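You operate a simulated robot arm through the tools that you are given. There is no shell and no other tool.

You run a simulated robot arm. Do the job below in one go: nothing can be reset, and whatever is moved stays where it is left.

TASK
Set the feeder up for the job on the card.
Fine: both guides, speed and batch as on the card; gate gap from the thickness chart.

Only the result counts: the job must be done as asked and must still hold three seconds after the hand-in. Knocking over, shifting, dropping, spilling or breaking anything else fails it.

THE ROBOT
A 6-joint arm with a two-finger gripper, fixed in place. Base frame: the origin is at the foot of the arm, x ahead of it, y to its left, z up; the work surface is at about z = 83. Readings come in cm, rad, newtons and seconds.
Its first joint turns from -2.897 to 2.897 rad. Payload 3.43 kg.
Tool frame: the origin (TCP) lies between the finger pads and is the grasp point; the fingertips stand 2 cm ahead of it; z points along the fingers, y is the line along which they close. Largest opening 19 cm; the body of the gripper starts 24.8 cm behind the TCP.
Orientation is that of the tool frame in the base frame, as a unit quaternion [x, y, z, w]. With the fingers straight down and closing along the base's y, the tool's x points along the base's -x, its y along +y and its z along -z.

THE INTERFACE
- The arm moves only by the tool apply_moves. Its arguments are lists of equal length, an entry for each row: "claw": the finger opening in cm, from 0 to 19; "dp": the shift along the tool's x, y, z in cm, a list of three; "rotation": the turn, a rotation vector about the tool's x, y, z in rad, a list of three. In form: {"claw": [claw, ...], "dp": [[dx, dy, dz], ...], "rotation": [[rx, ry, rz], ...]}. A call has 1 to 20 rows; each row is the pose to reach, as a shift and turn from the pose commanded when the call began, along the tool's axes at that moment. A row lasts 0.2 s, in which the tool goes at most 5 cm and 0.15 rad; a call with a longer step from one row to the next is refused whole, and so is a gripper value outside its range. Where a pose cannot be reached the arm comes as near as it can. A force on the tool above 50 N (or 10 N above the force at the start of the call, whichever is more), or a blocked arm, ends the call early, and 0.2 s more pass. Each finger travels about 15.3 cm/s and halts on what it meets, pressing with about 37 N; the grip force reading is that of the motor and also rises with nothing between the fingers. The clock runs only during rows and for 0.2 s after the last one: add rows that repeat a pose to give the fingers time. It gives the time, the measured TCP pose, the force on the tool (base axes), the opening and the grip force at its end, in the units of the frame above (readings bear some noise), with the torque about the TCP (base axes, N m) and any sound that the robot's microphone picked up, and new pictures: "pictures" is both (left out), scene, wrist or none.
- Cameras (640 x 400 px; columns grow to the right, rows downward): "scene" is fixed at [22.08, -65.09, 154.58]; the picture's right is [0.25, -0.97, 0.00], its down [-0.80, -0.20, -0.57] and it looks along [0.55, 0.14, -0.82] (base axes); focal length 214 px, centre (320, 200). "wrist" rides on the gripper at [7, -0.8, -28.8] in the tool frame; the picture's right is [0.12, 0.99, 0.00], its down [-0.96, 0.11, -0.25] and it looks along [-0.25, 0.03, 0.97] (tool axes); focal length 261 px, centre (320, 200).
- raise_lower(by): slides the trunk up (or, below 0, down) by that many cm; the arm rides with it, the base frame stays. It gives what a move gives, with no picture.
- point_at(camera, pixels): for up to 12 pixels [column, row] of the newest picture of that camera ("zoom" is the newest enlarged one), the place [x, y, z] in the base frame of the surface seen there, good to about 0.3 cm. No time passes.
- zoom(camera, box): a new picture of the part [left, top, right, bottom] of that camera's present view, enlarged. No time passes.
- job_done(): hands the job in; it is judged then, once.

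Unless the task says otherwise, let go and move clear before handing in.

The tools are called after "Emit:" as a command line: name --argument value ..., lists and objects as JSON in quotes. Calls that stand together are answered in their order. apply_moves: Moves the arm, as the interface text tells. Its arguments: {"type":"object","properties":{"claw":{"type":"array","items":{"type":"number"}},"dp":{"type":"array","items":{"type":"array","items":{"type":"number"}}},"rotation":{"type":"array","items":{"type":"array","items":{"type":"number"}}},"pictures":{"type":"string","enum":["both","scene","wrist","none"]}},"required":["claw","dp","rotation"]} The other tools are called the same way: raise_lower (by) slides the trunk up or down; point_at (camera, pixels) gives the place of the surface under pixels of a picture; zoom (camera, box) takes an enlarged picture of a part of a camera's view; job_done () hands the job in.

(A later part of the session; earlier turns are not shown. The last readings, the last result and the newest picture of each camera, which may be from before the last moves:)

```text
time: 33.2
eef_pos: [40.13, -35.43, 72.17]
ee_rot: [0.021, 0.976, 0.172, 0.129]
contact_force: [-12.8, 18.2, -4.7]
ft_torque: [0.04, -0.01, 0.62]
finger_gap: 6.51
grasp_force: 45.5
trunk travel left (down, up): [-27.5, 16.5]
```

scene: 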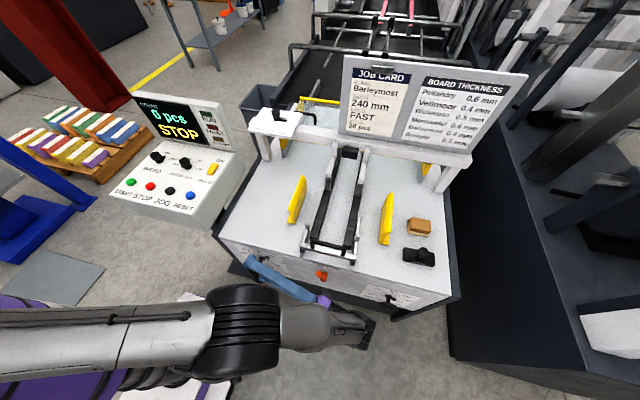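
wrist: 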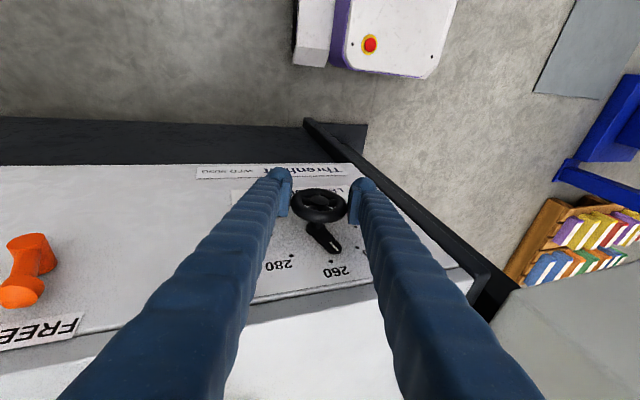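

The pointer is now past 260. I'll release, swing back 0.7 rad and read the dial.

Emit:
apply_moves --claw '[8, 11, 12, 12, 12, 12, 12, 12, 12]' --dp '[[0, 0, 0], [0, 0, 0], [0, 0, 0], [0, 0, 0], [0, 0, 0], [0, 0, 0], [0, 0, 0], [0, 0, 0], [0, 0, 0]]' --rotation '[[0, 0, 0], [0, 0, 0], [-0.113, 0, 0.03], [-0.225, 0, 0.06], [-0.338, 0, 0.09], [-0.451, 0, 0.12], [-0.563, 0, 0.15], [-0.676, 0, 0.18], [-0.676, 0, 0.18]]' --pictures "wrist"

Emit:
zoom --camera "wrist" --box '[250, 150, 400, 310]'

```text
time: 35.2
eef_pos: [40.25, -35.68, 72.11]
ee_rot: [0.064, 0.858, 0.497, 0.113]
contact_force: [0.4, -0.5, -1.0]
ft_torque: [0.07, -0.04, 0.02]
finger_gap: 12.01
grasp_force: 0.0
trunk travel left (down, up): [-27.5, 16.5]
```

wrist: 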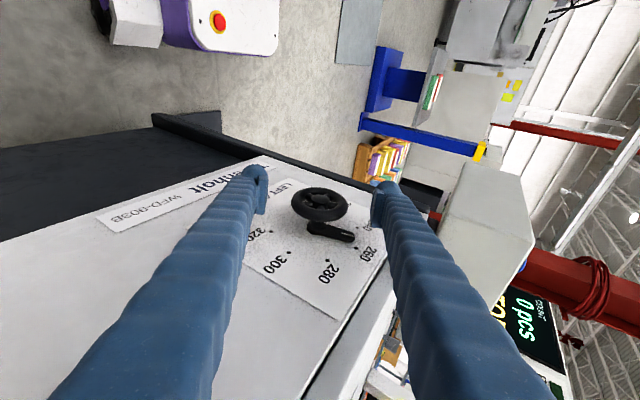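

```text
2.50 times, centred on (325, 230) of wrist
```

zoom: 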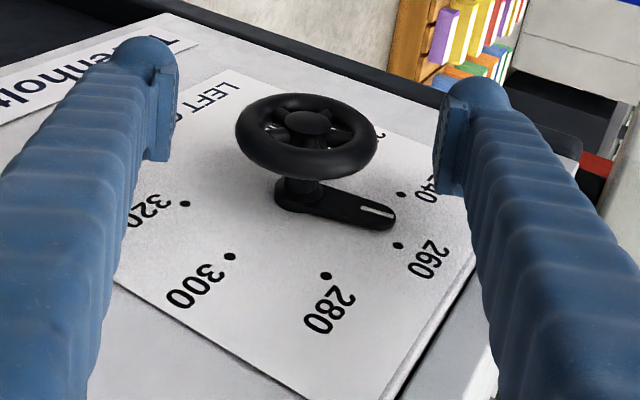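

The pointer is at about 252, so about 0.46 rad remains to 240. I'll grip here and turn that much.

Emit:
apply_moves --claw '[8.5, 7, 5, 3, 3, 3, 3, 3, 3, 3, 3]' --dp '[[0, 0, 0], [0, 0, 0], [0, 0, 0], [0, 0, 0], [0, 0, 0], [0, 0, 0], [0, 0, 0], [0, 0, 0], [0, 0, 0], [0, 0, 0], [0, 0, 0]]' --rotation '[[0, 0, 0], [0, 0, 0], [0, 0, 0], [0, 0, 0], [0, 0, 0], [0.089, 0, -0.024], [0.178, 0, -0.047], [0.267, 0, -0.071], [0.356, 0, -0.095], [0.444, 0, -0.118], [0.444, 0, -0.118]]' --pictures "wrist"

Emit:
zoom --camera "wrist" --box '[250, 150, 400, 310]'

```text
time: 37.6
eef_pos: [40.27, -35.67, 72.28]
ee_rot: [0.036, 0.949, 0.287, 0.125]
contact_force: [1.9, 4.6, 12.3]
ft_torque: [0.01, -0.3, -0.03]
finger_gap: 6.54
grasp_force: 44.5
trunk travel left (down, up): [-27.5, 16.5]
```

wrist: 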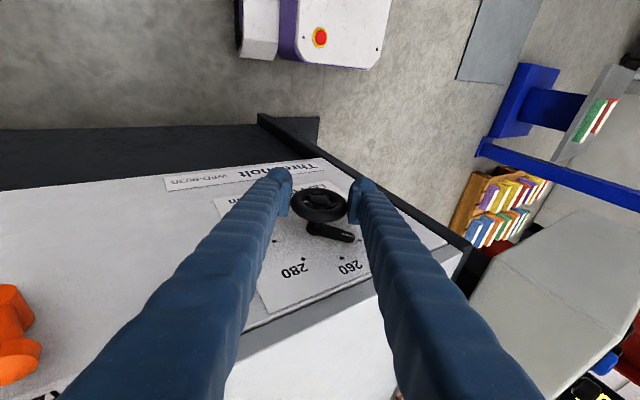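

```text
2.50 times, centred on (325, 230) of wrist
```

zoom: 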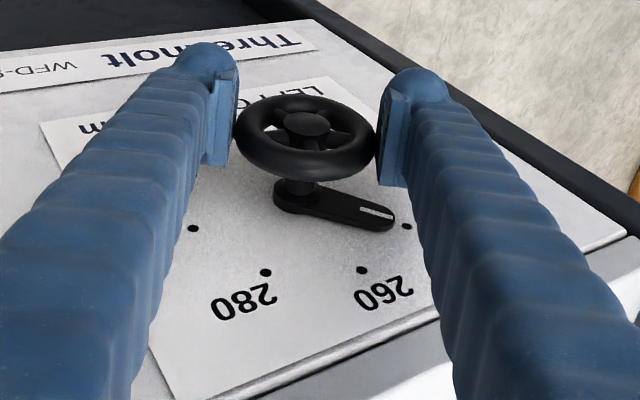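

The pointer looks aligned with the 240 mark (406,226). I'll release and retract along the tool to verify.

Emit:
apply_moves --claw '[8, 11, 12, 12, 12, 12, 12, 12]' --dp '[[0, 0, 0], [0, 0, 0], [0, 0, -4], [0, 0, -8], [0, 0, -12], [0, 0, -16], [0, 0, -20], [0, 0, -20]]' --rotation '[[0, 0, 0], [0, 0, 0], [0, 0, 0], [0, 0, 0], [0, 0, 0], [0, 0, 0], [0, 0, 0], [0, 0, 0]]'

Emit:
zoom --camera "wrist" --box '[250, 130, 400, 250]'

```text
time: 39.5
eef_pos: [35.07, -46.51, 88.28]
ee_rot: [0.037, 0.949, 0.287, 0.124]
contact_force: [-0.2, 1.0, 0.1]
ft_torque: [0.0, 0.0, 0.01]
finger_gap: 12.01
grasp_force: 0.0
trunk travel left (down, up): [-27.5, 16.5]
```

scene: 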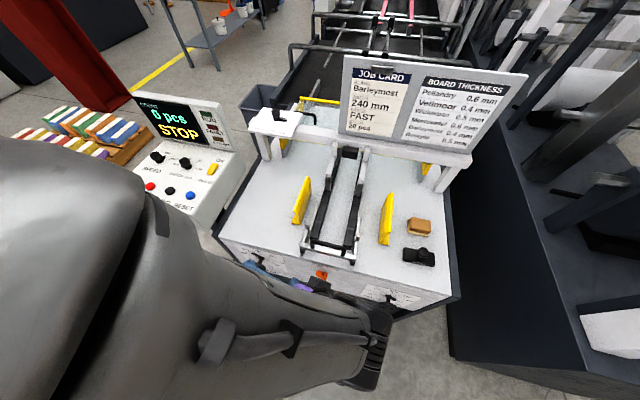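
wrist: 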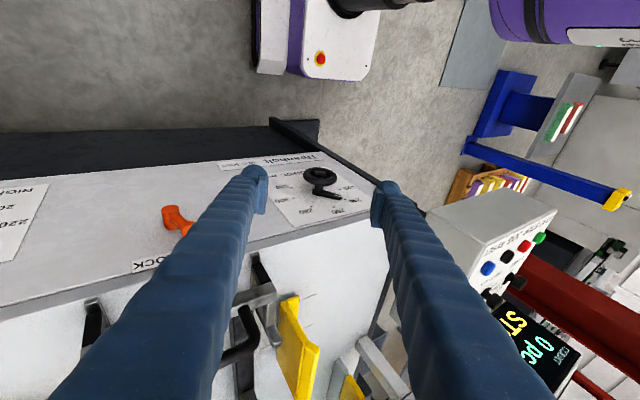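

```text
3.33 times, centred on (325, 190) of wrist
```

zoom: 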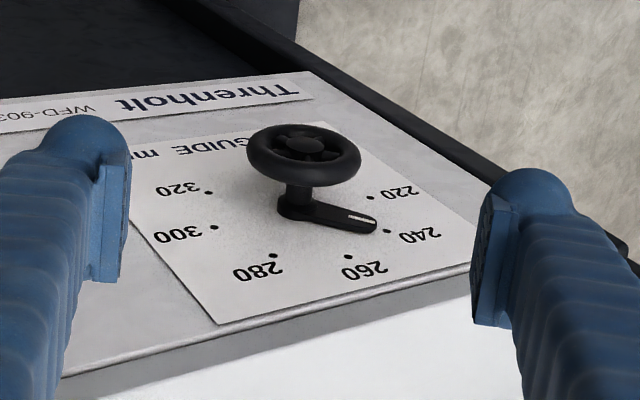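

The left guide reads 240. Next is the right wheel at about (40.7,-85.9,65.6): I'll move clear of the panel to (34,-86,90) with the hand upright (15° pitch).

Emit:
apply_moves --claw '[12, 12, 12, 12, 12, 12, 12, 12, 12, 12, 12]' --dp '[[-0.5, -3.19, -2.28], [-1.01, -6.38, -4.56], [-1.51, -9.57, -6.84], [-2.02, -12.76, -9.12], [-2.52, -15.95, -11.4], [-3.02, -19.14, -13.68], [-3.53, -22.33, -15.96], [-4.03, -25.52, -18.24], [-4.54, -28.71, -20.52], [-5.04, -31.9, -22.8], [-5.04, -31.9, -22.8]]' --rotation '[[0.057, 0, -0.015], [0.114, 0, -0.03], [0.17, 0, -0.045], [0.227, 0, -0.06], [0.284, 0, -0.075], [0.341, 0, -0.09], [0.398, 0, -0.105], [0.454, 0, -0.12], [0.511, 0, -0.136], [0.568, 0, -0.151], [0.568, 0, -0.151]]'

Emit:
zoom --camera "wrist" --box '[250, 110, 450, 235]'

```text
time: 41.9
eef_pos: [34.07, -85.74, 89.98]
ee_rot: [-0.001, 0.992, -0.001, 0.13]
contact_force: [0.1, 0.0, 0.3]
ft_torque: [0.03, 0.02, -0.03]
finger_gap: 12.01
grasp_force: 0.0
trunk travel left (down, up): [-27.5, 16.5]
```

scene: 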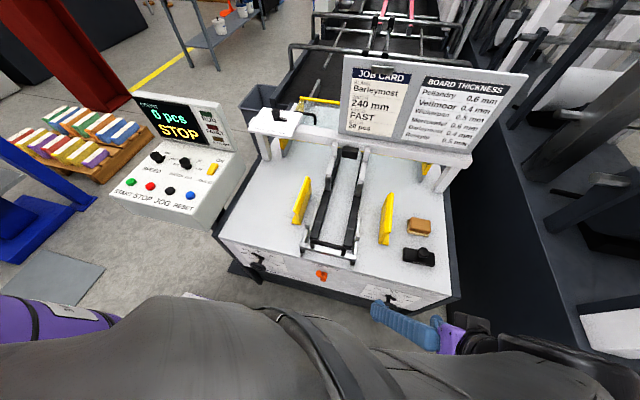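
wrist: 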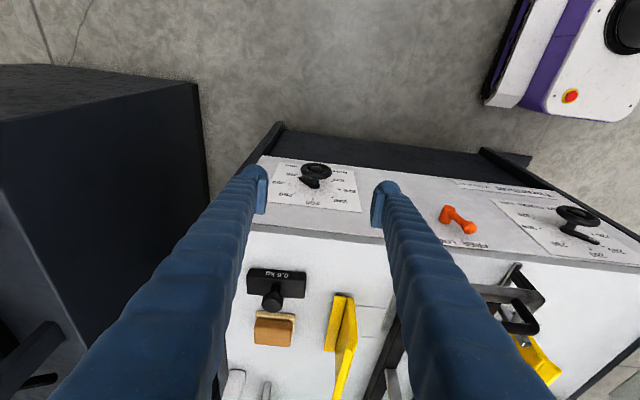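

```text
3.20 times, centred on (350, 172) of wrist
```

zoom: 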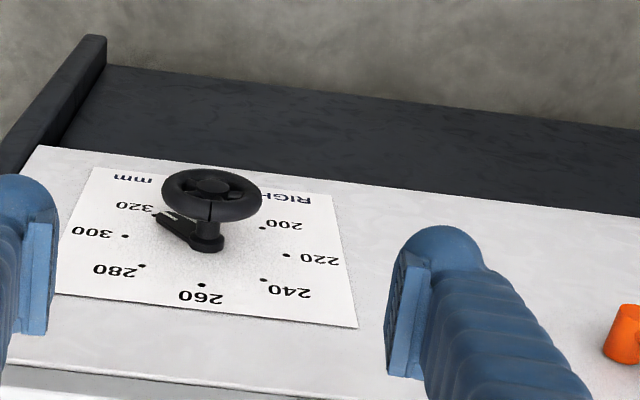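

The right pointer is near 318. I'll measure the wheel, the dark cabinet to the right, and check the left dial from here.

Emit:
point_at --camera "wrist" --pixels '[[315, 168], [303, 170], [330, 169], [314, 183], [190, 110], [205, 195], [210, 330], [130, 90], [316, 163]]'

Emit:
zoom --camera "wrist" --box '[480, 180, 640, 280]'

```text
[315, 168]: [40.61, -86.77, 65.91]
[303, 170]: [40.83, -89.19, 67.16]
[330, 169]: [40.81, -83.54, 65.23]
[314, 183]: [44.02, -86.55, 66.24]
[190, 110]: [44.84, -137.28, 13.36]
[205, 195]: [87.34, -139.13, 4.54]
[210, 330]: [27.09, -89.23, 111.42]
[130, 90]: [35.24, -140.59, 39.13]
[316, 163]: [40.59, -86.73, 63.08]
```

```text
4.00 times, centred on (560, 230) of wrist
```

zoom: 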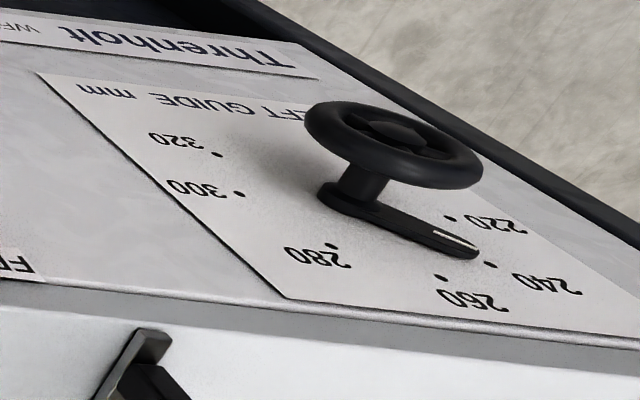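

Left is on 240. Right hub is at about (40.6,-86.5,65.8), with nothing close on the right. I'll lower the trunk 10 cm to bring the wrist near shoulder height.

Emit:
raise_lower --by -10

```text
time: 43.2
eef_pos: [34.12, -85.76, 79.96]
ee_rot: [-0.001, 0.991, 0.001, 0.131]
contact_force: [0.2, -0.1, 0.6]
ft_torque: [-0.03, 0.0, -0.01]
finger_gap: 12.01
grasp_force: 0.0
trunk travel left (down, up): [-17.5, 26.5]
```

Trunk is down and the tool is at (34.1,-85.8,80). I'll move onto the wheel with the fingers open.

Emit:
apply_moves --claw '[12, 12, 12, 12, 12, 12]' --dp '[[-1, -0.4, 3], [-1.8, -0.75, 6.5], [-2.2, -0.75, 10], [-2.2, -0.75, 13], [-2.2, -0.75, 15.3], [-2.2, -0.75, 15.3]]' --rotation '[[0, 0, 0], [0, 0, 0], [0, 0, 0], [0, 0, 0], [0, 0, 0], [0, 0, 0]]'

```text
time: 44.6
eef_pos: [40.12, -86.57, 65.74]
ee_rot: [-0.001, 0.991, 0.0, 0.13]
contact_force: [0.5, -0.3, -0.4]
ft_torque: [0.06, 0.01, 0.01]
finger_gap: 12.01
grasp_force: 0.1
trunk travel left (down, up): [-17.5, 26.5]
```

scene: 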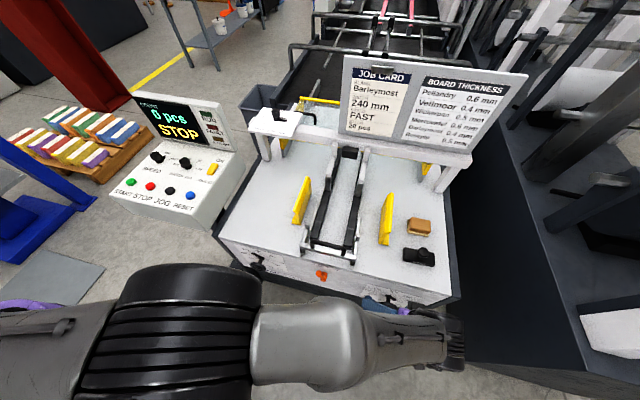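
wrist: 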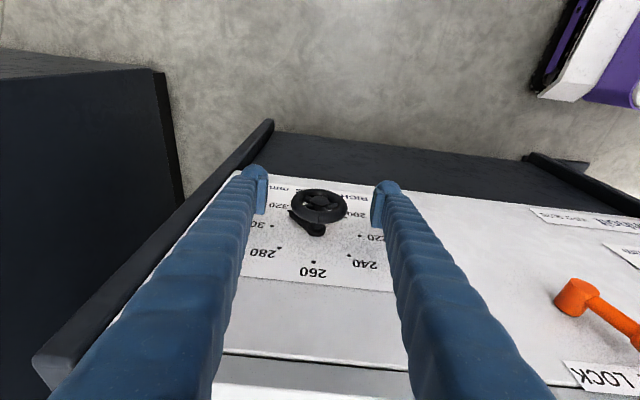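

The wheel is centred at (319,205). I'll try swinging 0.4 rad toward -y first to lengthen the stroke.

Emit:
apply_moves --claw '[12, 12, 12, 12, 12]' --dp '[[0, 0, 0], [0, 0, 0], [0, 0, 0], [0, 0, 0], [0, 0, 0]]' --rotation '[[-0.097, 0, 0.026], [-0.193, 0, 0.051], [-0.29, 0, 0.077], [-0.386, 0, 0.103], [-0.386, 0, 0.103]]' --pictures "wrist"

```text
time: 45.8
eef_pos: [38.19, -82.24, 66.25]
ee_rot: [0.022, 0.976, 0.176, 0.128]
contact_force: [-10.2, -0.1, -3.7]
ft_torque: [0.14, 0.36, -0.69]
finger_gap: 12.16
grasp_force: 0.3
out of reach, approached as far as the arm can: row 3, 4, 5
trunk travel left (down, up): [-17.5, 26.5]
```

wrist: 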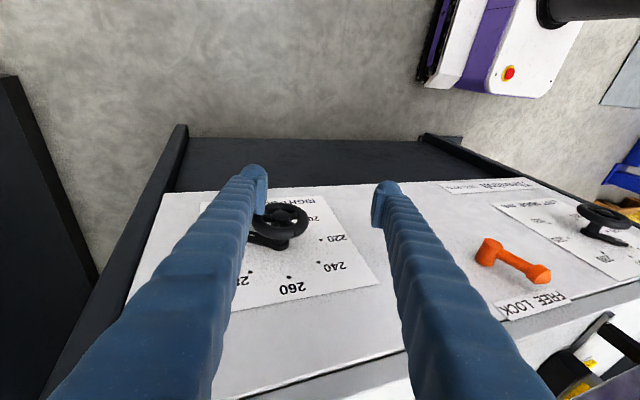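

Reach ends at about -0.2 rad; the tool slid to (38.2,-82.2) and lightly touches the wheel. I'll go back to -0.15 rad centred on the hub, then close.

Emit:
apply_moves --claw '[12, 12, 12, 12, 12]' --dp '[[-0.7, -1.4, -0.16], [-1.4, -2.8, -0.33], [-2.14, -4.2, -0.49], [-2.14, -4.2, -0.49], [-2.14, -4.2, -0.49]]' --rotation '[[0.064, 0, -0.017], [0.128, 0, -0.034], [0.193, 0, -0.051], [0.193, 0, -0.051], [0.193, 0, -0.051]]' --pictures "wrist"

Emit:
zoom --camera "wrist" --box '[250, 150, 400, 310]'

```text
time: 47.0
eef_pos: [40.33, -86.6, 65.71]
ee_rot: [0.013, 0.987, 0.099, 0.13]
contact_force: [0.5, -0.4, -0.5]
ft_torque: [-0.06, 0.04, -0.02]
finger_gap: 12.02
grasp_force: 0.0
out of reach, approached as far as the arm can: row 1
trunk travel left (down, up): [-17.5, 26.5]
```

wrist: 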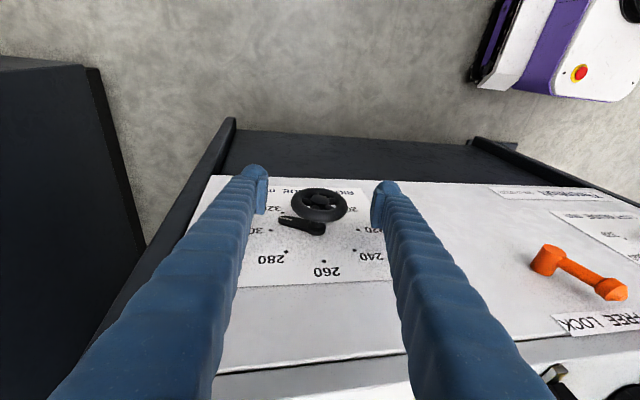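

```text
2.50 times, centred on (325, 230) of wrist
```

zoom: 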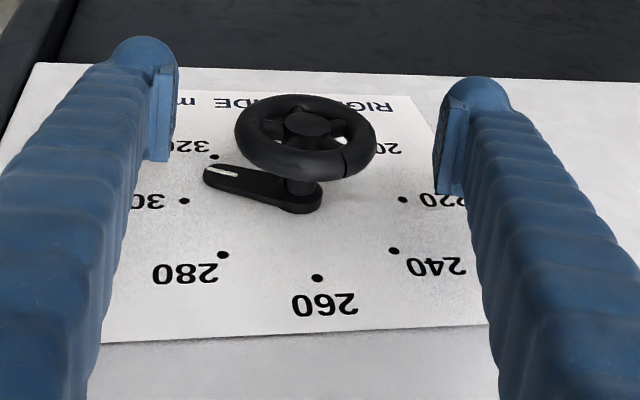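

The brush turned the wheel slightly to about 310, which is in the wanted direction. I'll close and turn 0.6 rad.

Emit:
apply_moves --claw '[8.5, 7, 5, 3, 3, 3, 3, 3, 3, 3, 3, 3]' --dp '[[0, 0, 0], [0, 0, 0], [0, 0, 0], [0, 0, 0], [0, 0, 0], [0, 0, 0], [0, 0, 0], [0, 0, 0], [0, 0, 0], [0, 0, 0], [0, 0, 0], [0, 0, 0]]' --rotation '[[0, 0, 0], [0, 0, 0], [0, 0, 0], [0, 0, 0], [0, 0, 0], [0.097, 0, -0.026], [0.193, 0, -0.051], [0.29, 0, -0.077], [0.386, 0, -0.103], [0.483, 0, -0.128], [0.58, 0, -0.154], [0.58, 0, -0.154]]' --pictures "wrist"

```text
time: 48.3
eef_pos: [40.17, -86.46, 65.94]
ee_rot: [0.007, 0.988, 0.078, 0.13]
contact_force: [0.9, 3.9, 6.5]
ft_torque: [0.05, 1.15, 0.36]
finger_gap: 6.57
grasp_force: 44.8
trunk travel left (down, up): [-17.5, 26.5]
stopped in row 6: the force on the tool passed its limit at 63 N (the readings are from after the stop); the commanded pose is now the measured one
```

wrist: 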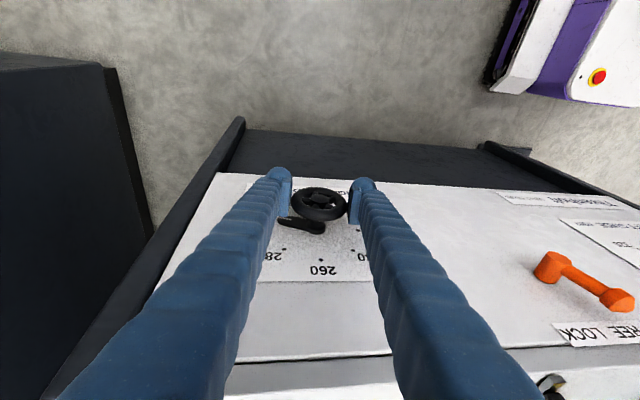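

A force spike stopped it just as turning began, near full stretch; residual forces are small now. I'll continue with smaller steps.

Emit:
apply_moves --claw '[3, 3, 3, 3, 3, 3, 3]' --dp '[[0, 0, 0], [0, 0, 0], [0, 0, 0], [0, 0, 0], [0, 0, 0], [0, 0, 0], [0, 0, 0]]' --rotation '[[0.029, 0, -0.008], [0.058, 0, -0.015], [0.097, 0, -0.026], [0.145, 0, -0.039], [0.193, 0, -0.051], [0.241, 0, -0.064], [0.241, 0, -0.064]]' --pictures "wrist"

```text
time: 49.9
eef_pos: [40.35, -86.47, 65.79]
ee_rot: [-0.01, 0.99, -0.047, 0.13]
contact_force: [-3.7, 19.9, 19.6]
ft_torque: [0.06, -0.22, -0.19]
finger_gap: 6.57
grasp_force: 44.8
trunk travel left (down, up): [-17.5, 26.5]
```

wrist: 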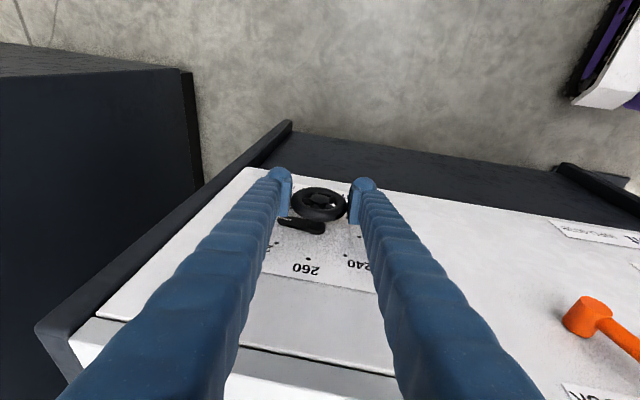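

Turning works with the pointer following. I'll ease the centre by +0.1 in y and +0.15 in z and turn 0.6 rad more.

Emit:
apply_moves --claw '[3, 3, 3, 3, 3, 3, 3, 3, 3]' --dp '[[0, 0.1, -0.1], [0, 0.1, -0.15], [0, 0.1, -0.15], [0, 0.1, -0.15], [0, 0.1, -0.15], [0, 0.1, -0.15], [0, 0.1, -0.15], [0, 0.1, -0.15], [0, 0.1, -0.15]]' --rotation '[[0.072, 0, -0.019], [0.145, 0, -0.039], [0.217, 0, -0.058], [0.29, 0, -0.077], [0.362, 0, -0.096], [0.435, 0, -0.116], [0.507, 0, -0.135], [0.58, 0, -0.154], [0.58, 0, -0.154]]'

```text
time: 51.4
eef_pos: [40.08, -86.65, 65.32]
ee_rot: [-0.031, 0.973, -0.194, 0.124]
contact_force: [-2.9, 0.2, -1.6]
ft_torque: [0.01, -0.44, 0.14]
finger_gap: 6.48
grasp_force: 45.0
out of reach, approached as far as the arm can: row 5, 6, 7
trunk travel left (down, up): [-17.5, 26.5]
stopped in row 7: the force on the tool passed its limit at 57 N (the readings are from after the stop); the commanded pose is now the measured one
```

scene: 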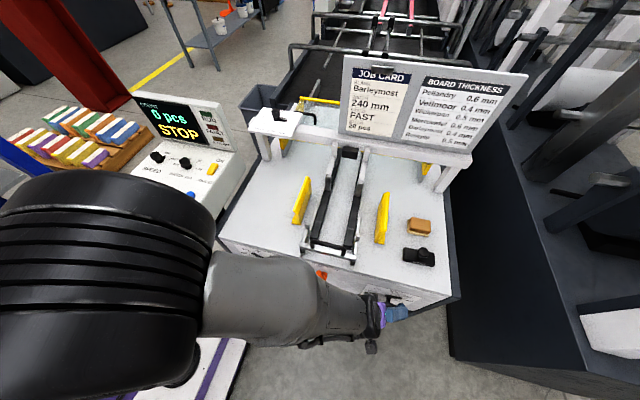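
wrist: 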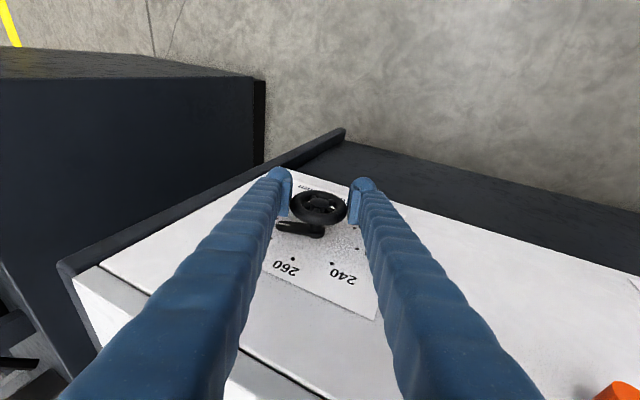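

Tilting toward +y hits a limit at about +0.4 rad because the forearm is too steep; a lower trunk should help. I'll release, swing back upright, rise 17.5 cm, then lower the trunk by the same amount.

Emit:
apply_moves --claw '[8, 11, 12, 12, 12, 12, 12, 12, 12, 12, 12, 12, 12]' --dp '[[0, 0, 0], [0, 0, 0], [-0.1, 0, -0.2], [-0.2, 0, -0.4], [-0.22, -0.03, -0.43], [-0.22, -0.03, -0.43], [-0.22, -0.03, -0.43], [-1.05, -1.37, -3.55], [-1.88, -2.71, -6.67], [-2.71, -4.05, -9.79], [-3.54, -5.39, -12.91], [-4.37, -6.73, -16.03], [-4.37, -6.73, -16.03]]' --rotation '[[0, 0, 0], [0, 0, 0], [-0.087, 0, 0.023], [-0.174, 0, 0.046], [-0.261, 0, 0.07], [-0.348, 0, 0.093], [-0.435, 0, 0.116], [-0.435, 0, 0.116], [-0.435, 0, 0.116], [-0.435, 0, 0.116], [-0.435, 0, 0.116], [-0.435, 0, 0.116], [-0.435, 0, 0.116]]' --pictures "wrist"

Emit:
zoom --camera "wrist" --box '[250, 130, 400, 250]'

```text
time: 52.4
eef_pos: [42.31, -88.21, 66.76]
ee_rot: [-0.011, 0.972, -0.167, 0.163]
contact_force: [-12.5, -0.5, 0.3]
ft_torque: [-0.04, 0.37, 0.72]
finger_gap: 11.94
grasp_force: 0.1
out of reach, approached as far as the arm can: row 3
trunk travel left (down, up): [-17.5, 26.5]
stopped in row 4: the force on the tool passed its limit at 92 N (the readings are from after the stop); the commanded pose is now the measured one
```

wrist: 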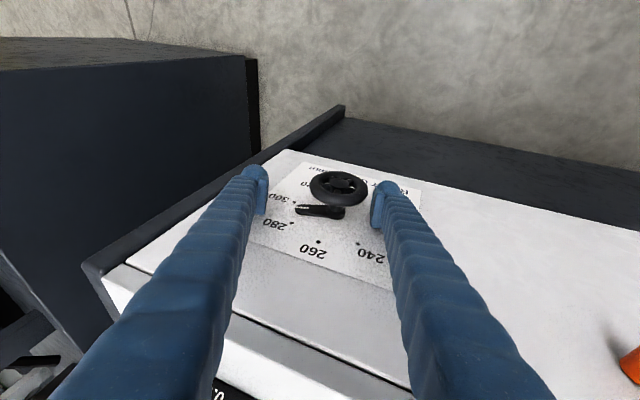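

```text
3.33 times, centred on (325, 190) of wrist
```

zoom: 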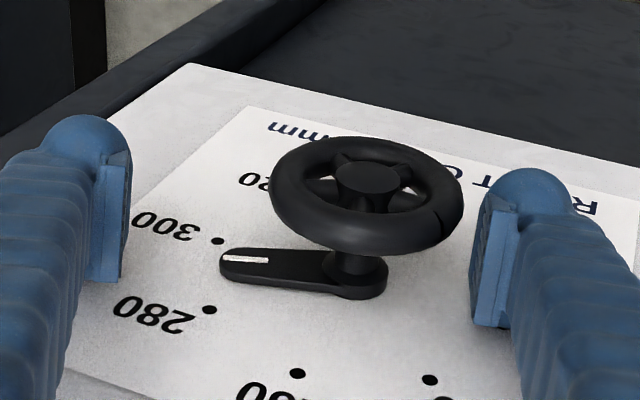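

A jump near the singular pose put the tool at (42.3,-88.2,66.8), with fingertips near the panel; the pointer is at about 296. I'll back off gently in -x, then withdraw along the tool without rotating.

Emit:
apply_moves --claw '[12, 12, 12, 12, 12, 12, 12, 12]' --dp '[[0.7, 0.0, -0.25], [1.4, -0.05, -0.5], [1.4, 0.3, -1.5], [1.4, 0.6, -3.5], [1.4, 0.6, -6.5], [1.4, 0.6, -9.5], [1.4, 0.6, -13], [1.4, 0.6, -13]]' --rotation '[[0, 0, 0], [0, 0, 0], [0, 0, 0], [0, 0, 0], [0, 0, 0], [0, 0, 0], [0, 0, 0], [0, 0, 0]]'

```text
time: 54.2
eef_pos: [36.99, -83.44, 77.76]
ee_rot: [-0.011, 0.972, -0.166, 0.165]
contact_force: [-0.6, 0.4, -0.1]
ft_torque: [-0.05, 0.03, -0.03]
finger_gap: 12.02
grasp_force: 0.0
trunk travel left (down, up): [-17.5, 26.5]
```

scene: 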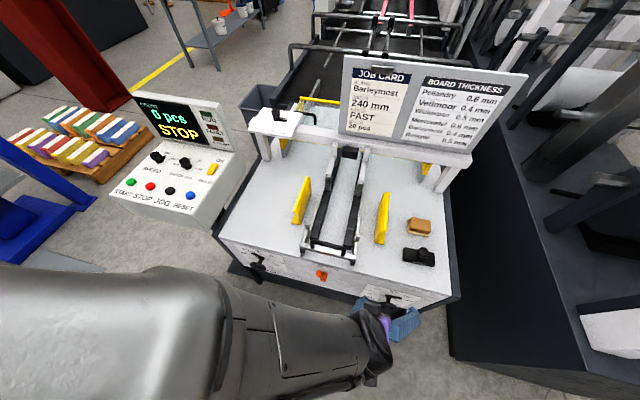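
wrist: 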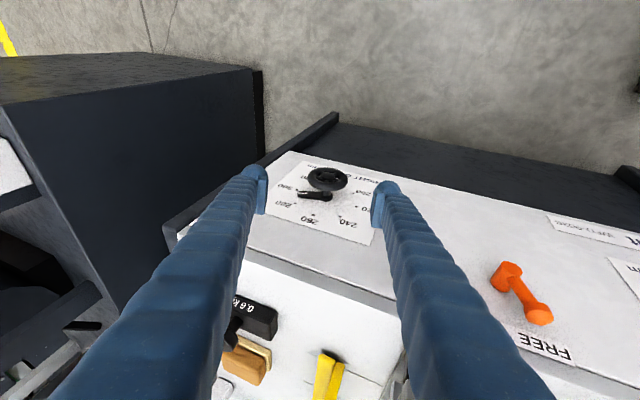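

Safely withdrawn and nothing else has moved. I'll go upright in free space at (30,-85,84) before lowering the trunk fully.

Emit:
apply_moves --claw '[12, 12, 12, 12, 12]' --dp '[[1.2, -0.9, -1.8], [2.4, -1.85, -3.6], [3.6, -2.8, -5.5], [4.8, -3.7, -7.3], [4.8, -3.7, -7.3]]' --rotation '[[-0.083, 0.018, 0.016], [-0.165, 0.036, 0.033], [-0.248, 0.053, 0.049], [-0.33, 0.071, 0.065], [-0.33, 0.071, 0.065]]' --pictures "none"

Emit:
raise_lower --by -17.5

```text
time: 55.4
eef_pos: [29.83, -85.2, 83.76]
ee_rot: [-0.001, 0.991, 0.001, 0.131]
contact_force: [1.3, -0.1, -0.5]
ft_torque: [0.07, 0.0, 0.05]
finger_gap: 11.99
grasp_force: 0.1
trunk travel left (down, up): [-17.5, 26.5]
```

```text
time: 57.3
eef_pos: [29.85, -85.19, 66.34]
ee_rot: [0.0, 0.991, 0.0, 0.132]
contact_force: [-0.4, 0.4, 0.5]
ft_torque: [-0.01, -0.01, 0.02]
finger_gap: 12.03
grasp_force: 0.1
trunk travel left (down, up): [0.0, 44.0]
```

Now I'll test the swing range in free space, about 6 cm in front of the wheel, out to +1.0 rad.

Emit:
apply_moves --claw '[12, 12, 12, 12, 12, 12, 12, 12, 12, 12]' --dp '[[-3.86, 0, 1.03], [-3.86, 0, 1.03], [-3.86, 0, 1.03], [-3.86, 0, 1.03], [-3.86, 0, 1.03], [-3.86, 0, 1.03], [-3.86, 0, 1.03], [-3.86, 0, 1.03], [-3.86, 0, 1.03], [-3.86, 0, 1.03]]' --rotation '[[0, 0, 0], [0.121, 0, -0.032], [0.242, 0, -0.064], [0.362, 0, -0.096], [0.483, 0, -0.128], [0.604, 0, -0.161], [0.725, 0, -0.193], [0.845, 0, -0.225], [0.966, 0, -0.257], [0.966, 0, -0.257]]'

```text
time: 59.5
eef_pos: [32.16, -85.42, 66.07]
ee_rot: [-0.03, 0.967, -0.232, 0.101]
contact_force: [-1.1, 1.0, -0.1]
ft_torque: [0.0, -0.01, 0.01]
finger_gap: 12.02
grasp_force: 0.1
out of reach, approached as far as the arm can: row 5, 6, 7, 8, 9, 10
trunk travel left (down, up): [0.0, 44.0]
```

scene: 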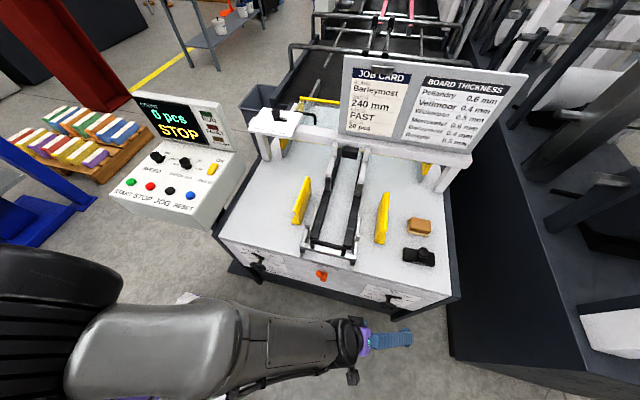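
wrist: 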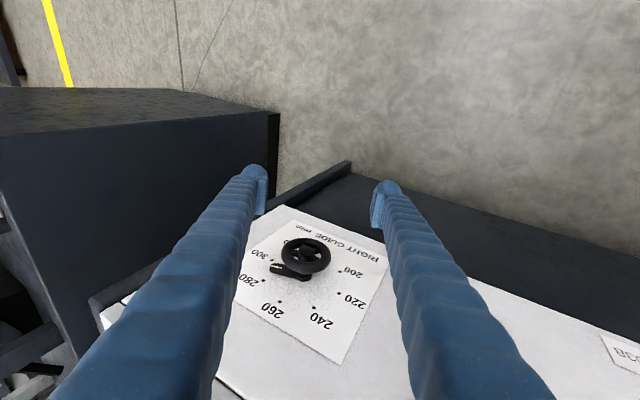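

The limit is again near +0.48 rad. I'll measure the forearm's position to understand the geometry.

Emit:
point_at --camera "scene" --pixels '[[30, 300], [100, 320], [150, 320], [200, 330], [250, 330], [300, 335], [340, 335], [350, 345], [390, 340], [10, 270], [60, 370], [10, 390]]'

```text
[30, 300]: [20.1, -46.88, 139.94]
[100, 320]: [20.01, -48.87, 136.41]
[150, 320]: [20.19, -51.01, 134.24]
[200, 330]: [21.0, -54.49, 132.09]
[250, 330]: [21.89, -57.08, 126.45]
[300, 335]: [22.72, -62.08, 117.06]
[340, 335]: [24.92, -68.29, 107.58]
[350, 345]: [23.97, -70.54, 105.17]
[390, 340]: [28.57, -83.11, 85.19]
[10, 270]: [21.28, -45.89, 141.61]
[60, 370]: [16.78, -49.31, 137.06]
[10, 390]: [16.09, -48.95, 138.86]
```

The forearm points down at about 30° and the tool lies straight along it there, so it's a straight-wrist limit. Pitching the tool forward more (about 45°) should avoid that, so I'll test it in free space.

Emit:
apply_moves --claw '[12, 12, 12, 12, 12, 12, 12]' --dp '[[-0.05, -0.2, -0.3], [-0.1, -0.4, -0.6], [-0.15, -0.7, -0.9], [-0.2, -1, -1.2], [-0.3, -1.2, -1.4], [-0.3, -1.4, -1.5], [-0.3, -1.4, -1.5]]' --rotation '[[-0.069, -0.097, 0.04], [-0.138, -0.193, 0.08], [-0.207, -0.29, 0.121], [-0.276, -0.387, 0.161], [-0.345, -0.483, 0.201], [-0.414, -0.58, 0.2415], [-0.414, -0.58, 0.2415]]'

```text
time: 61.1
eef_pos: [32.06, -85.97, 68.07]
ee_rot: [0.0, 0.921, 0.001, 0.391]
contact_force: [0.0, -0.1, -0.8]
ft_torque: [0.03, -0.08, -0.01]
finger_gap: 12.02
grasp_force: 0.0
trunk travel left (down, up): [0.0, 44.0]
```

scene: 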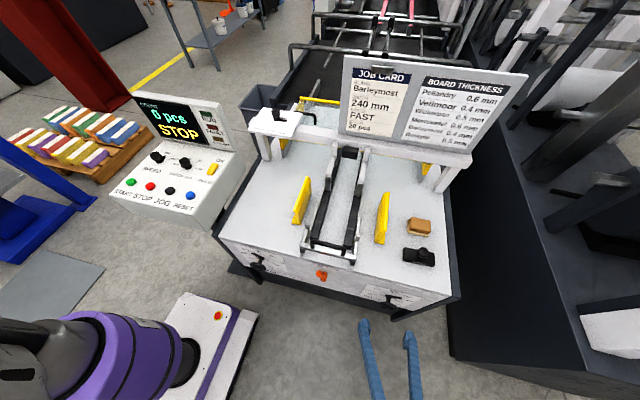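
wrist: 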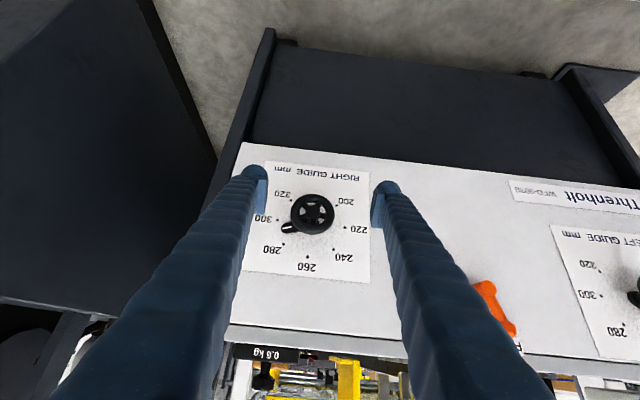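

The 45° pitch is reachable. I'll try going all the way to horizontal at about (30,-86.4,66), which would let me turn the wheel by rolling the tool.

Emit:
apply_moves --claw '[12, 12, 12, 12, 12, 12, 12]' --dp '[[0.5, 0, 0], [1, -0.1, 0], [1.5, -0.2, 0], [2, -0.3, 0], [2.5, -0.4, 0.1], [3, -0.4, 0.1], [3, -0.4, 0.1]]' --rotation '[[0, -0.128, 0], [0, -0.257, 0], [0, -0.385, 0], [0, -0.513, 0], [0, -0.642, 0], [0, -0.77, 0], [0, -0.77, 0]]'

```text
time: 62.7
eef_pos: [30.24, -86.21, 65.8]
ee_rot: [0.0, 0.707, 0.0, 0.708]
contact_force: [-0.3, 0.4, 0.1]
ft_torque: [0.01, -0.06, -0.05]
finger_gap: 12.02
grasp_force: 0.0
trunk travel left (down, up): [0.0, 44.0]
```

scene: 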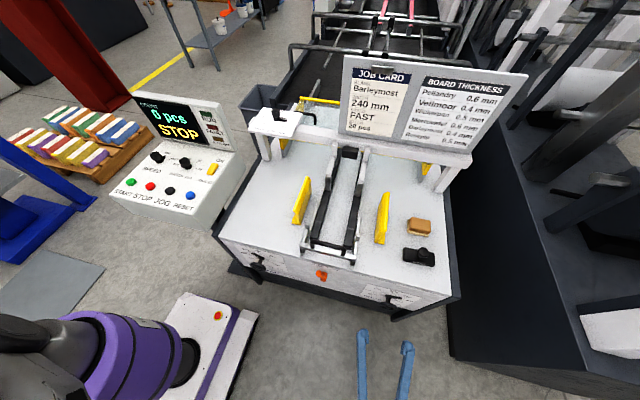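
wrist: 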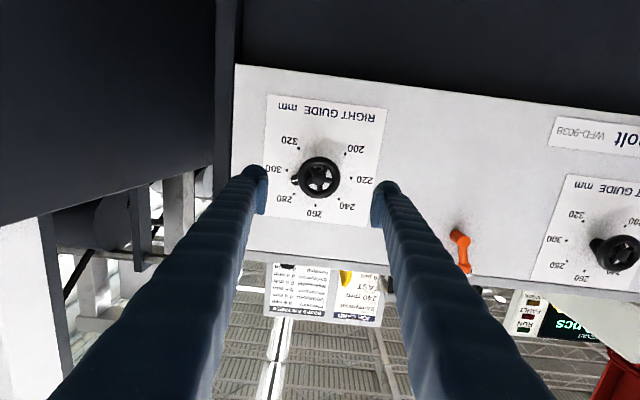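

The horizontal pose works perfectly and gives a frontal dial view. I'll zoom both dials and then test the roll range in free space.

Emit:
zoom --camera "wrist" --box '[540, 160, 640, 290]'

Emit:
zoom --camera "wrist" --box '[255, 90, 395, 230]'

Emit:
point_at --camera "wrist" --pixels '[[319, 177], [300, 177], [338, 178], [319, 158], [319, 196], [316, 205]]'

Emit:
apply_moves --claw '[12, 12, 12, 12, 12, 12, 12, 12, 12, 12, 12]' --dp '[[0, 0, 0], [0, 0, 0], [0, 0, 0], [0, 0, 0], [0, 0, 0], [0, 0, 0], [0, 0, 0], [0, 0, 0], [0, 0, 0], [0, 0, 0], [0, 0, 0]]' --rotation '[[0, 0, 0.14], [0, 0, 0.28], [0, 0, 0.42], [0, 0, 0.56], [0, 0, 0.7], [0, 0, 0.84], [0, 0, 0.98], [0, 0, 1.12], [0, 0, 1.26], [0, 0, 1.4], [0, 0, 1.4]]' --pictures "wrist"

```text
3.08 times, centred on (590, 225) of wrist
```

zoom: 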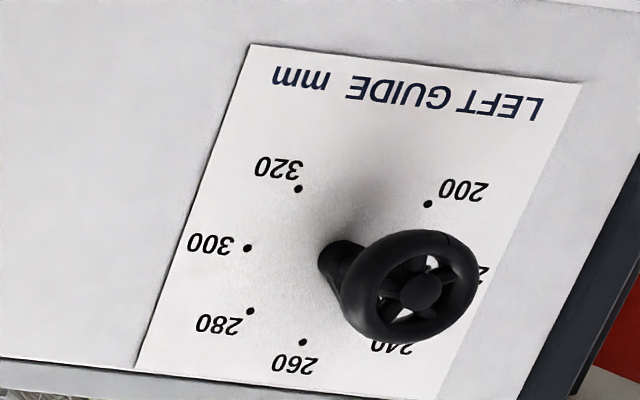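

```text
2.86 times, centred on (325, 160) of wrist
```

zoom: 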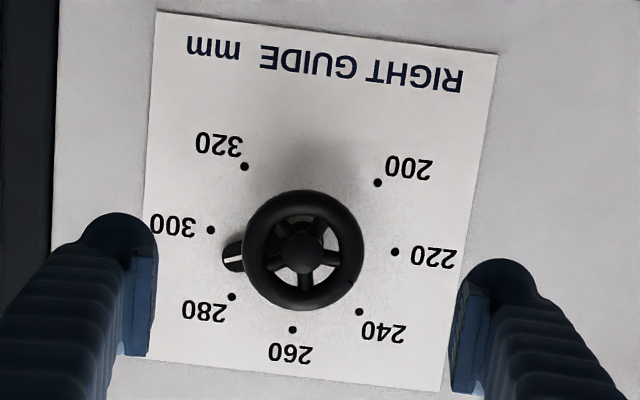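

```text
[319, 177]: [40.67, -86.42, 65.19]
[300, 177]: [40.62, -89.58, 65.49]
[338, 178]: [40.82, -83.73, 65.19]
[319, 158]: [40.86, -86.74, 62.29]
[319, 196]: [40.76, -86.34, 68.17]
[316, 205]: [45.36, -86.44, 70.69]
```

```text
time: 65.1
eef_pos: [30.1, -86.36, 65.76]
ee_rot: [0.456, 0.541, 0.455, 0.541]
contact_force: [0.4, -0.3, -0.2]
ft_torque: [-0.02, 0.03, -0.03]
finger_gap: 12.01
grasp_force: 0.1
trunk travel left (down, up): [0.0, 44.0]
```

wrist: 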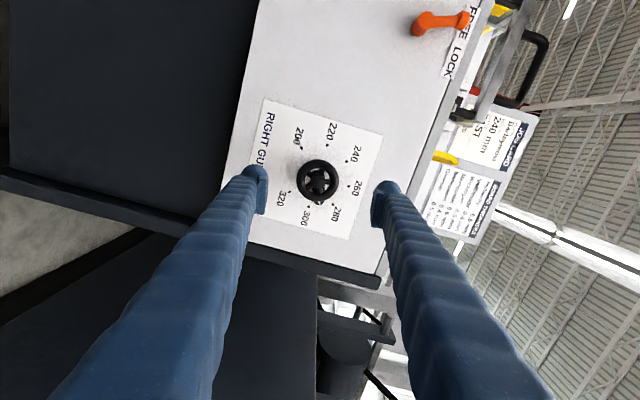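

Roll of +1.4 rad is available. The right pointer reads about 292, so it needs about 2.04 rad counterclockwise (negative roll). I'll advance 10.4 cm and grip here.

Emit:
apply_moves --claw '[12, 12, 12, 12, 8.5, 7, 5, 3, 3]' --dp '[[0, -0.25, 3.5], [0, -0.25, 7], [0, -0.25, 10.4], [0, -0.25, 10.4], [0, -0.25, 10.4], [0, -0.25, 10.4], [0, -0.25, 10.4], [0, -0.25, 10.4], [0, -0.25, 10.4]]' --rotation '[[0, 0, 0], [0, 0, 0], [0, 0, 0], [0, 0, 0], [0, 0, 0], [0, 0, 0], [0, 0, 0], [0, 0, 0], [0, 0, 0]]' --pictures "wrist"

```text
time: 67.1
eef_pos: [40.54, -86.45, 65.49]
ee_rot: [0.456, 0.541, 0.455, 0.541]
contact_force: [1.7, -1.5, -1.8]
ft_torque: [0.01, 0.02, -0.04]
finger_gap: 6.56
grasp_force: 44.8
trunk travel left (down, up): [0.0, 44.0]
```

wrist: 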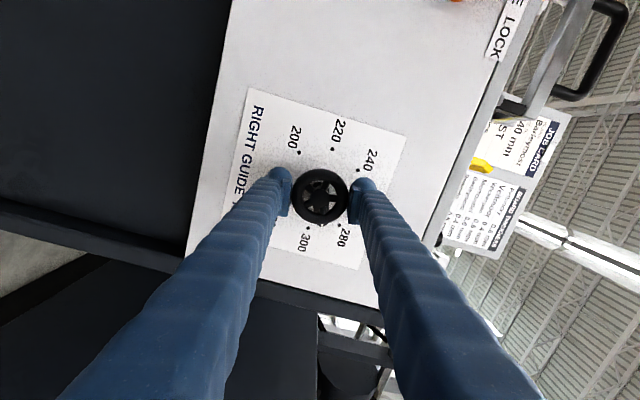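

Gripped cleanly with negligible force. I'll roll -1.95 rad (a little short) at about 0.12 rad per row.

Emit:
apply_moves --claw '[3, 3, 3, 3, 3, 3, 3, 3, 3, 3, 3, 3, 3, 3, 3, 3, 3, 3]' --dp '[[0, 0, 0], [0, 0, 0], [0, 0, 0], [0, 0, 0], [0, 0, 0], [0, 0, 0], [0, 0, 0], [0, 0, 0], [0, 0, 0], [0, 0, 0], [0, 0, 0], [0, 0, 0], [0, 0, 0], [0, 0, 0], [0, 0, 0], [0, 0, 0], [0, 0, 0], [0, 0, 0]]' --rotation '[[0, 0, -0.115], [0, 0, -0.23], [0, 0, -0.345], [0, 0, -0.46], [0, 0, -0.575], [0, 0, -0.69], [0, 0, -0.805], [0, 0, -0.92], [0, 0, -1.035], [0, 0, -1.15], [0, 0, -1.265], [0, 0, -1.38], [0, 0, -1.495], [0, 0, -1.61], [0, 0, -1.725], [0, 0, -1.84], [0, 0, -1.95], [0, 0, -1.95]]' --pictures "wrist"

```text
time: 70.5
eef_pos: [40.55, -86.58, 65.41]
ee_rot: [-0.136, 0.695, -0.138, 0.692]
contact_force: [11.5, -11.3, -9.8]
ft_torque: [0.01, 0.17, -0.03]
finger_gap: 6.55
grasp_force: 45.1
trunk travel left (down, up): [0.0, 44.0]
stopped in row 16: the force on the tool passed its limit at 50 N (the readings are from after the stop); the commanded pose is now the measured one
```

wrist: 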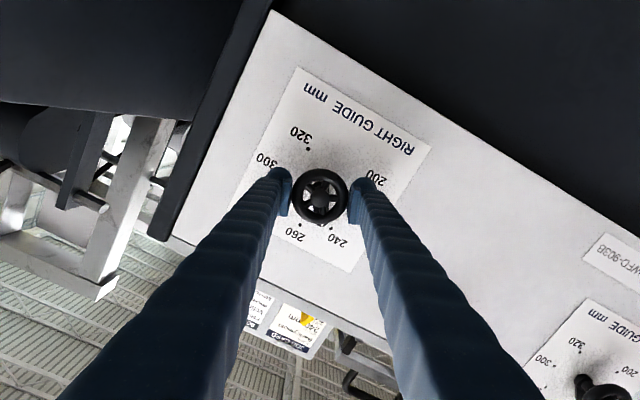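

It stopped at about -1.79 rad due to drift force. I'll release, back off 10 cm and read the dial.

Emit:
apply_moves --claw '[8, 11, 12, 12, 12, 12]' --dp '[[0, 0, 0], [0, 0, 0], [0, 0, -3.5], [0, 0, -7], [0, 0, -10], [0, 0, -10]]' --rotation '[[0, 0, 0], [0, 0, 0], [0, 0, 0], [0, 0, 0], [0, 0, 0], [0, 0, 0]]' --pictures "wrist"

Emit:
zoom --camera "wrist" --box '[255, 100, 395, 240]'

Emit:
zoom --camera "wrist" --box '[500, 250, 640, 400]'

```text
time: 71.9
eef_pos: [30.4, -86.49, 65.59]
ee_rot: [-0.137, 0.694, -0.138, 0.694]
contact_force: [0.2, -0.1, 0.6]
ft_torque: [0.01, -0.04, 0.01]
finger_gap: 12.0
grasp_force: 0.0
trunk travel left (down, up): [0.0, 44.0]
```

wrist: 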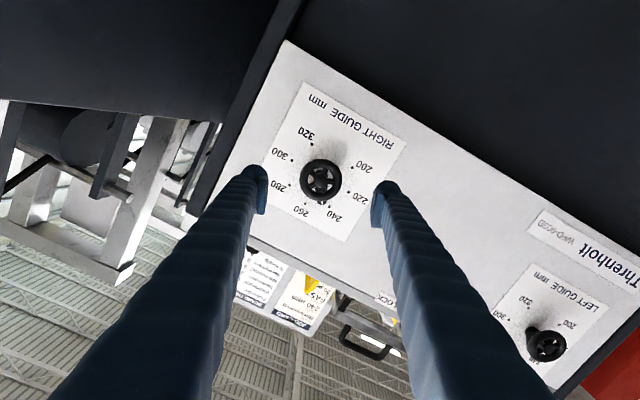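

```text
2.86 times, centred on (325, 170) of wrist
```

zoom: 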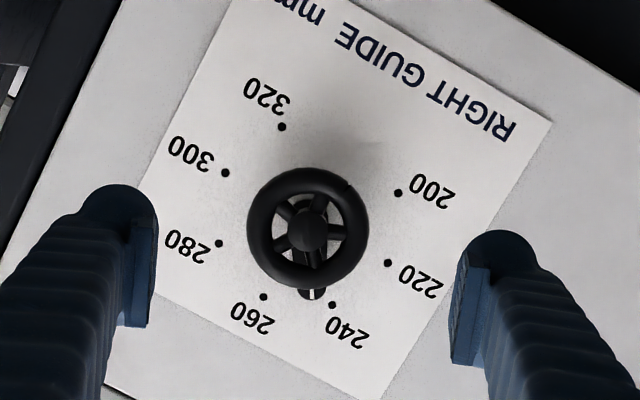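

```text
2.67 times, centred on (570, 325) of wrist
```

zoom: 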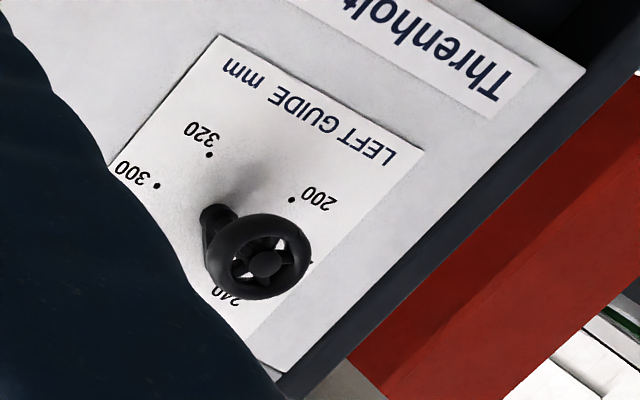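

The right pointer now reads about 245, so 0.195 rad remains. I'll regrip and roll that much.

Emit:
apply_moves --claw '[12, 12, 12, 12, 8.5, 7, 5, 3, 3, 3, 3, 3, 3]' --dp '[[0, 0, 3.5], [0, 0, 7], [0, 0, 10.1], [0, 0, 10.1], [0, 0, 10.1], [0, 0, 10.1], [0, 0, 10.1], [0, 0, 10.1], [0, 0, 10.1], [0, 0, 10.1], [0, 0, 10.1], [0, 0, 10.1], [0, 0, 10.1]]' --rotation '[[0, 0, 0], [0, 0, 0], [0, 0, 0], [0, 0, 0], [0, 0, 0], [0, 0, 0], [0, 0, 0], [0, 0, 0], [0, 0, 0], [0, 0, -0.065], [0, 0, -0.13], [0, 0, -0.195], [0, 0, -0.195]]' --pictures "wrist"

Emit:
apply_moves --claw '[8, 11, 12, 12, 12, 12]' --dp '[[0, 0, 0], [0, 0, 0], [0, 0, -3.5], [0, 0, -7], [0, 0, -10], [0, 0, -10]]' --rotation '[[0, 0, 0], [0, 0, 0], [0, 0, 0], [0, 0, 0], [0, 0, 0], [0, 0, 0]]'

Emit:
zoom --camera "wrist" --box '[255, 100, 395, 240]'

```text
time: 74.5
eef_pos: [40.69, -86.3, 65.44]
ee_rot: [-0.201, 0.676, -0.187, 0.684]
contact_force: [-5.9, 15.4, 8.3]
ft_torque: [-0.04, 0.72, -0.85]
finger_gap: 6.59
grasp_force: 44.8
out of reach, approached as far as the arm can: row 12
trunk travel left (down, up): [0.0, 44.0]
stopped in row 12: the force on the tool passed its limit at 64 N (the readings are from after the stop); the commanded pose is now the measured one
```

wrist: 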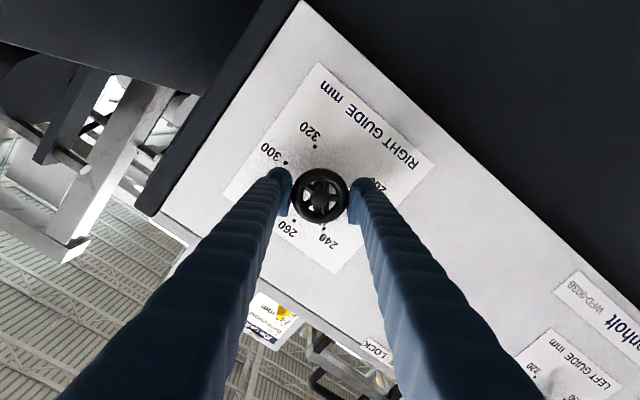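

```text
time: 75.9
eef_pos: [30.56, -86.87, 65.24]
ee_rot: [-0.199, 0.677, -0.187, 0.683]
contact_force: [-0.2, 0.5, -0.1]
ft_torque: [0.0, -0.02, -0.01]
finger_gap: 12.03
grasp_force: 0.0
trunk travel left (down, up): [0.0, 44.0]
```

scene: 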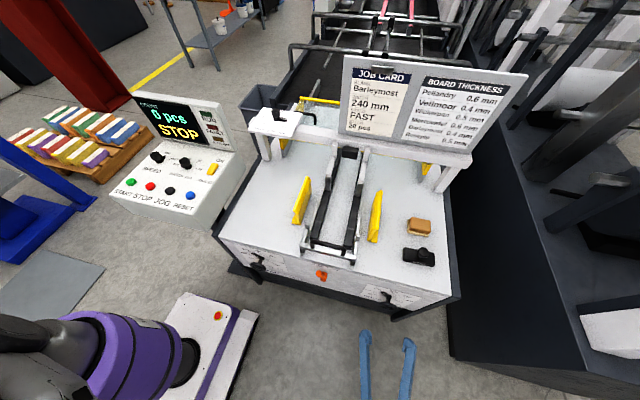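
wrist: 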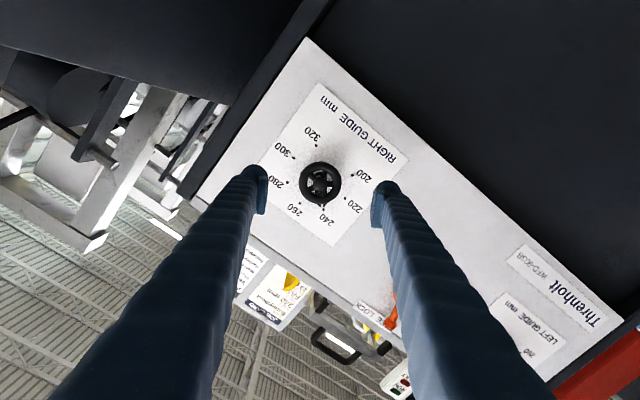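

```text
2.86 times, centred on (325, 170) of wrist
```

zoom: 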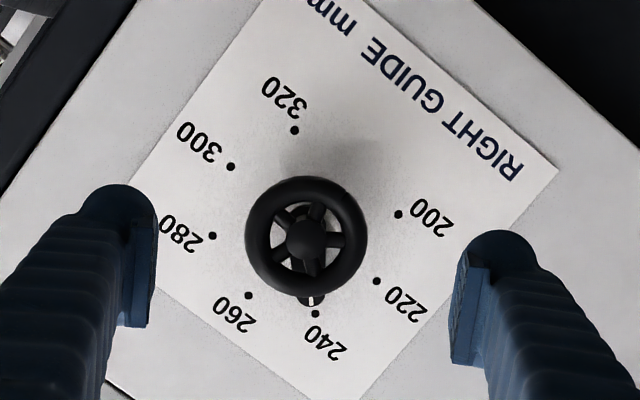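

The pointer is now nearly at 240. I'll zoom in tighter to measure the remaining offset.

Emit:
zoom --camera "wrist" --box '[290, 155, 350, 215]'

```text
6.67 times, centred on (320, 185) of wrist
```

zoom: 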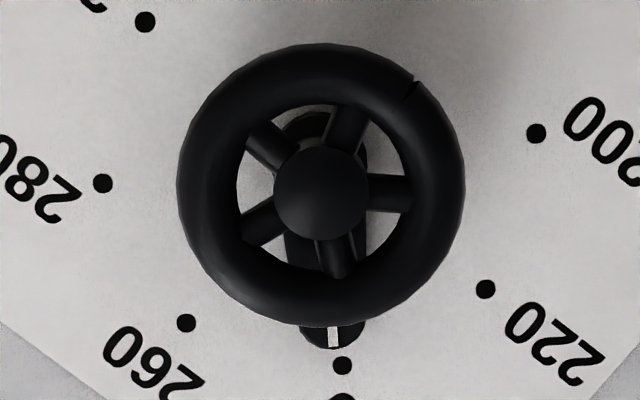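

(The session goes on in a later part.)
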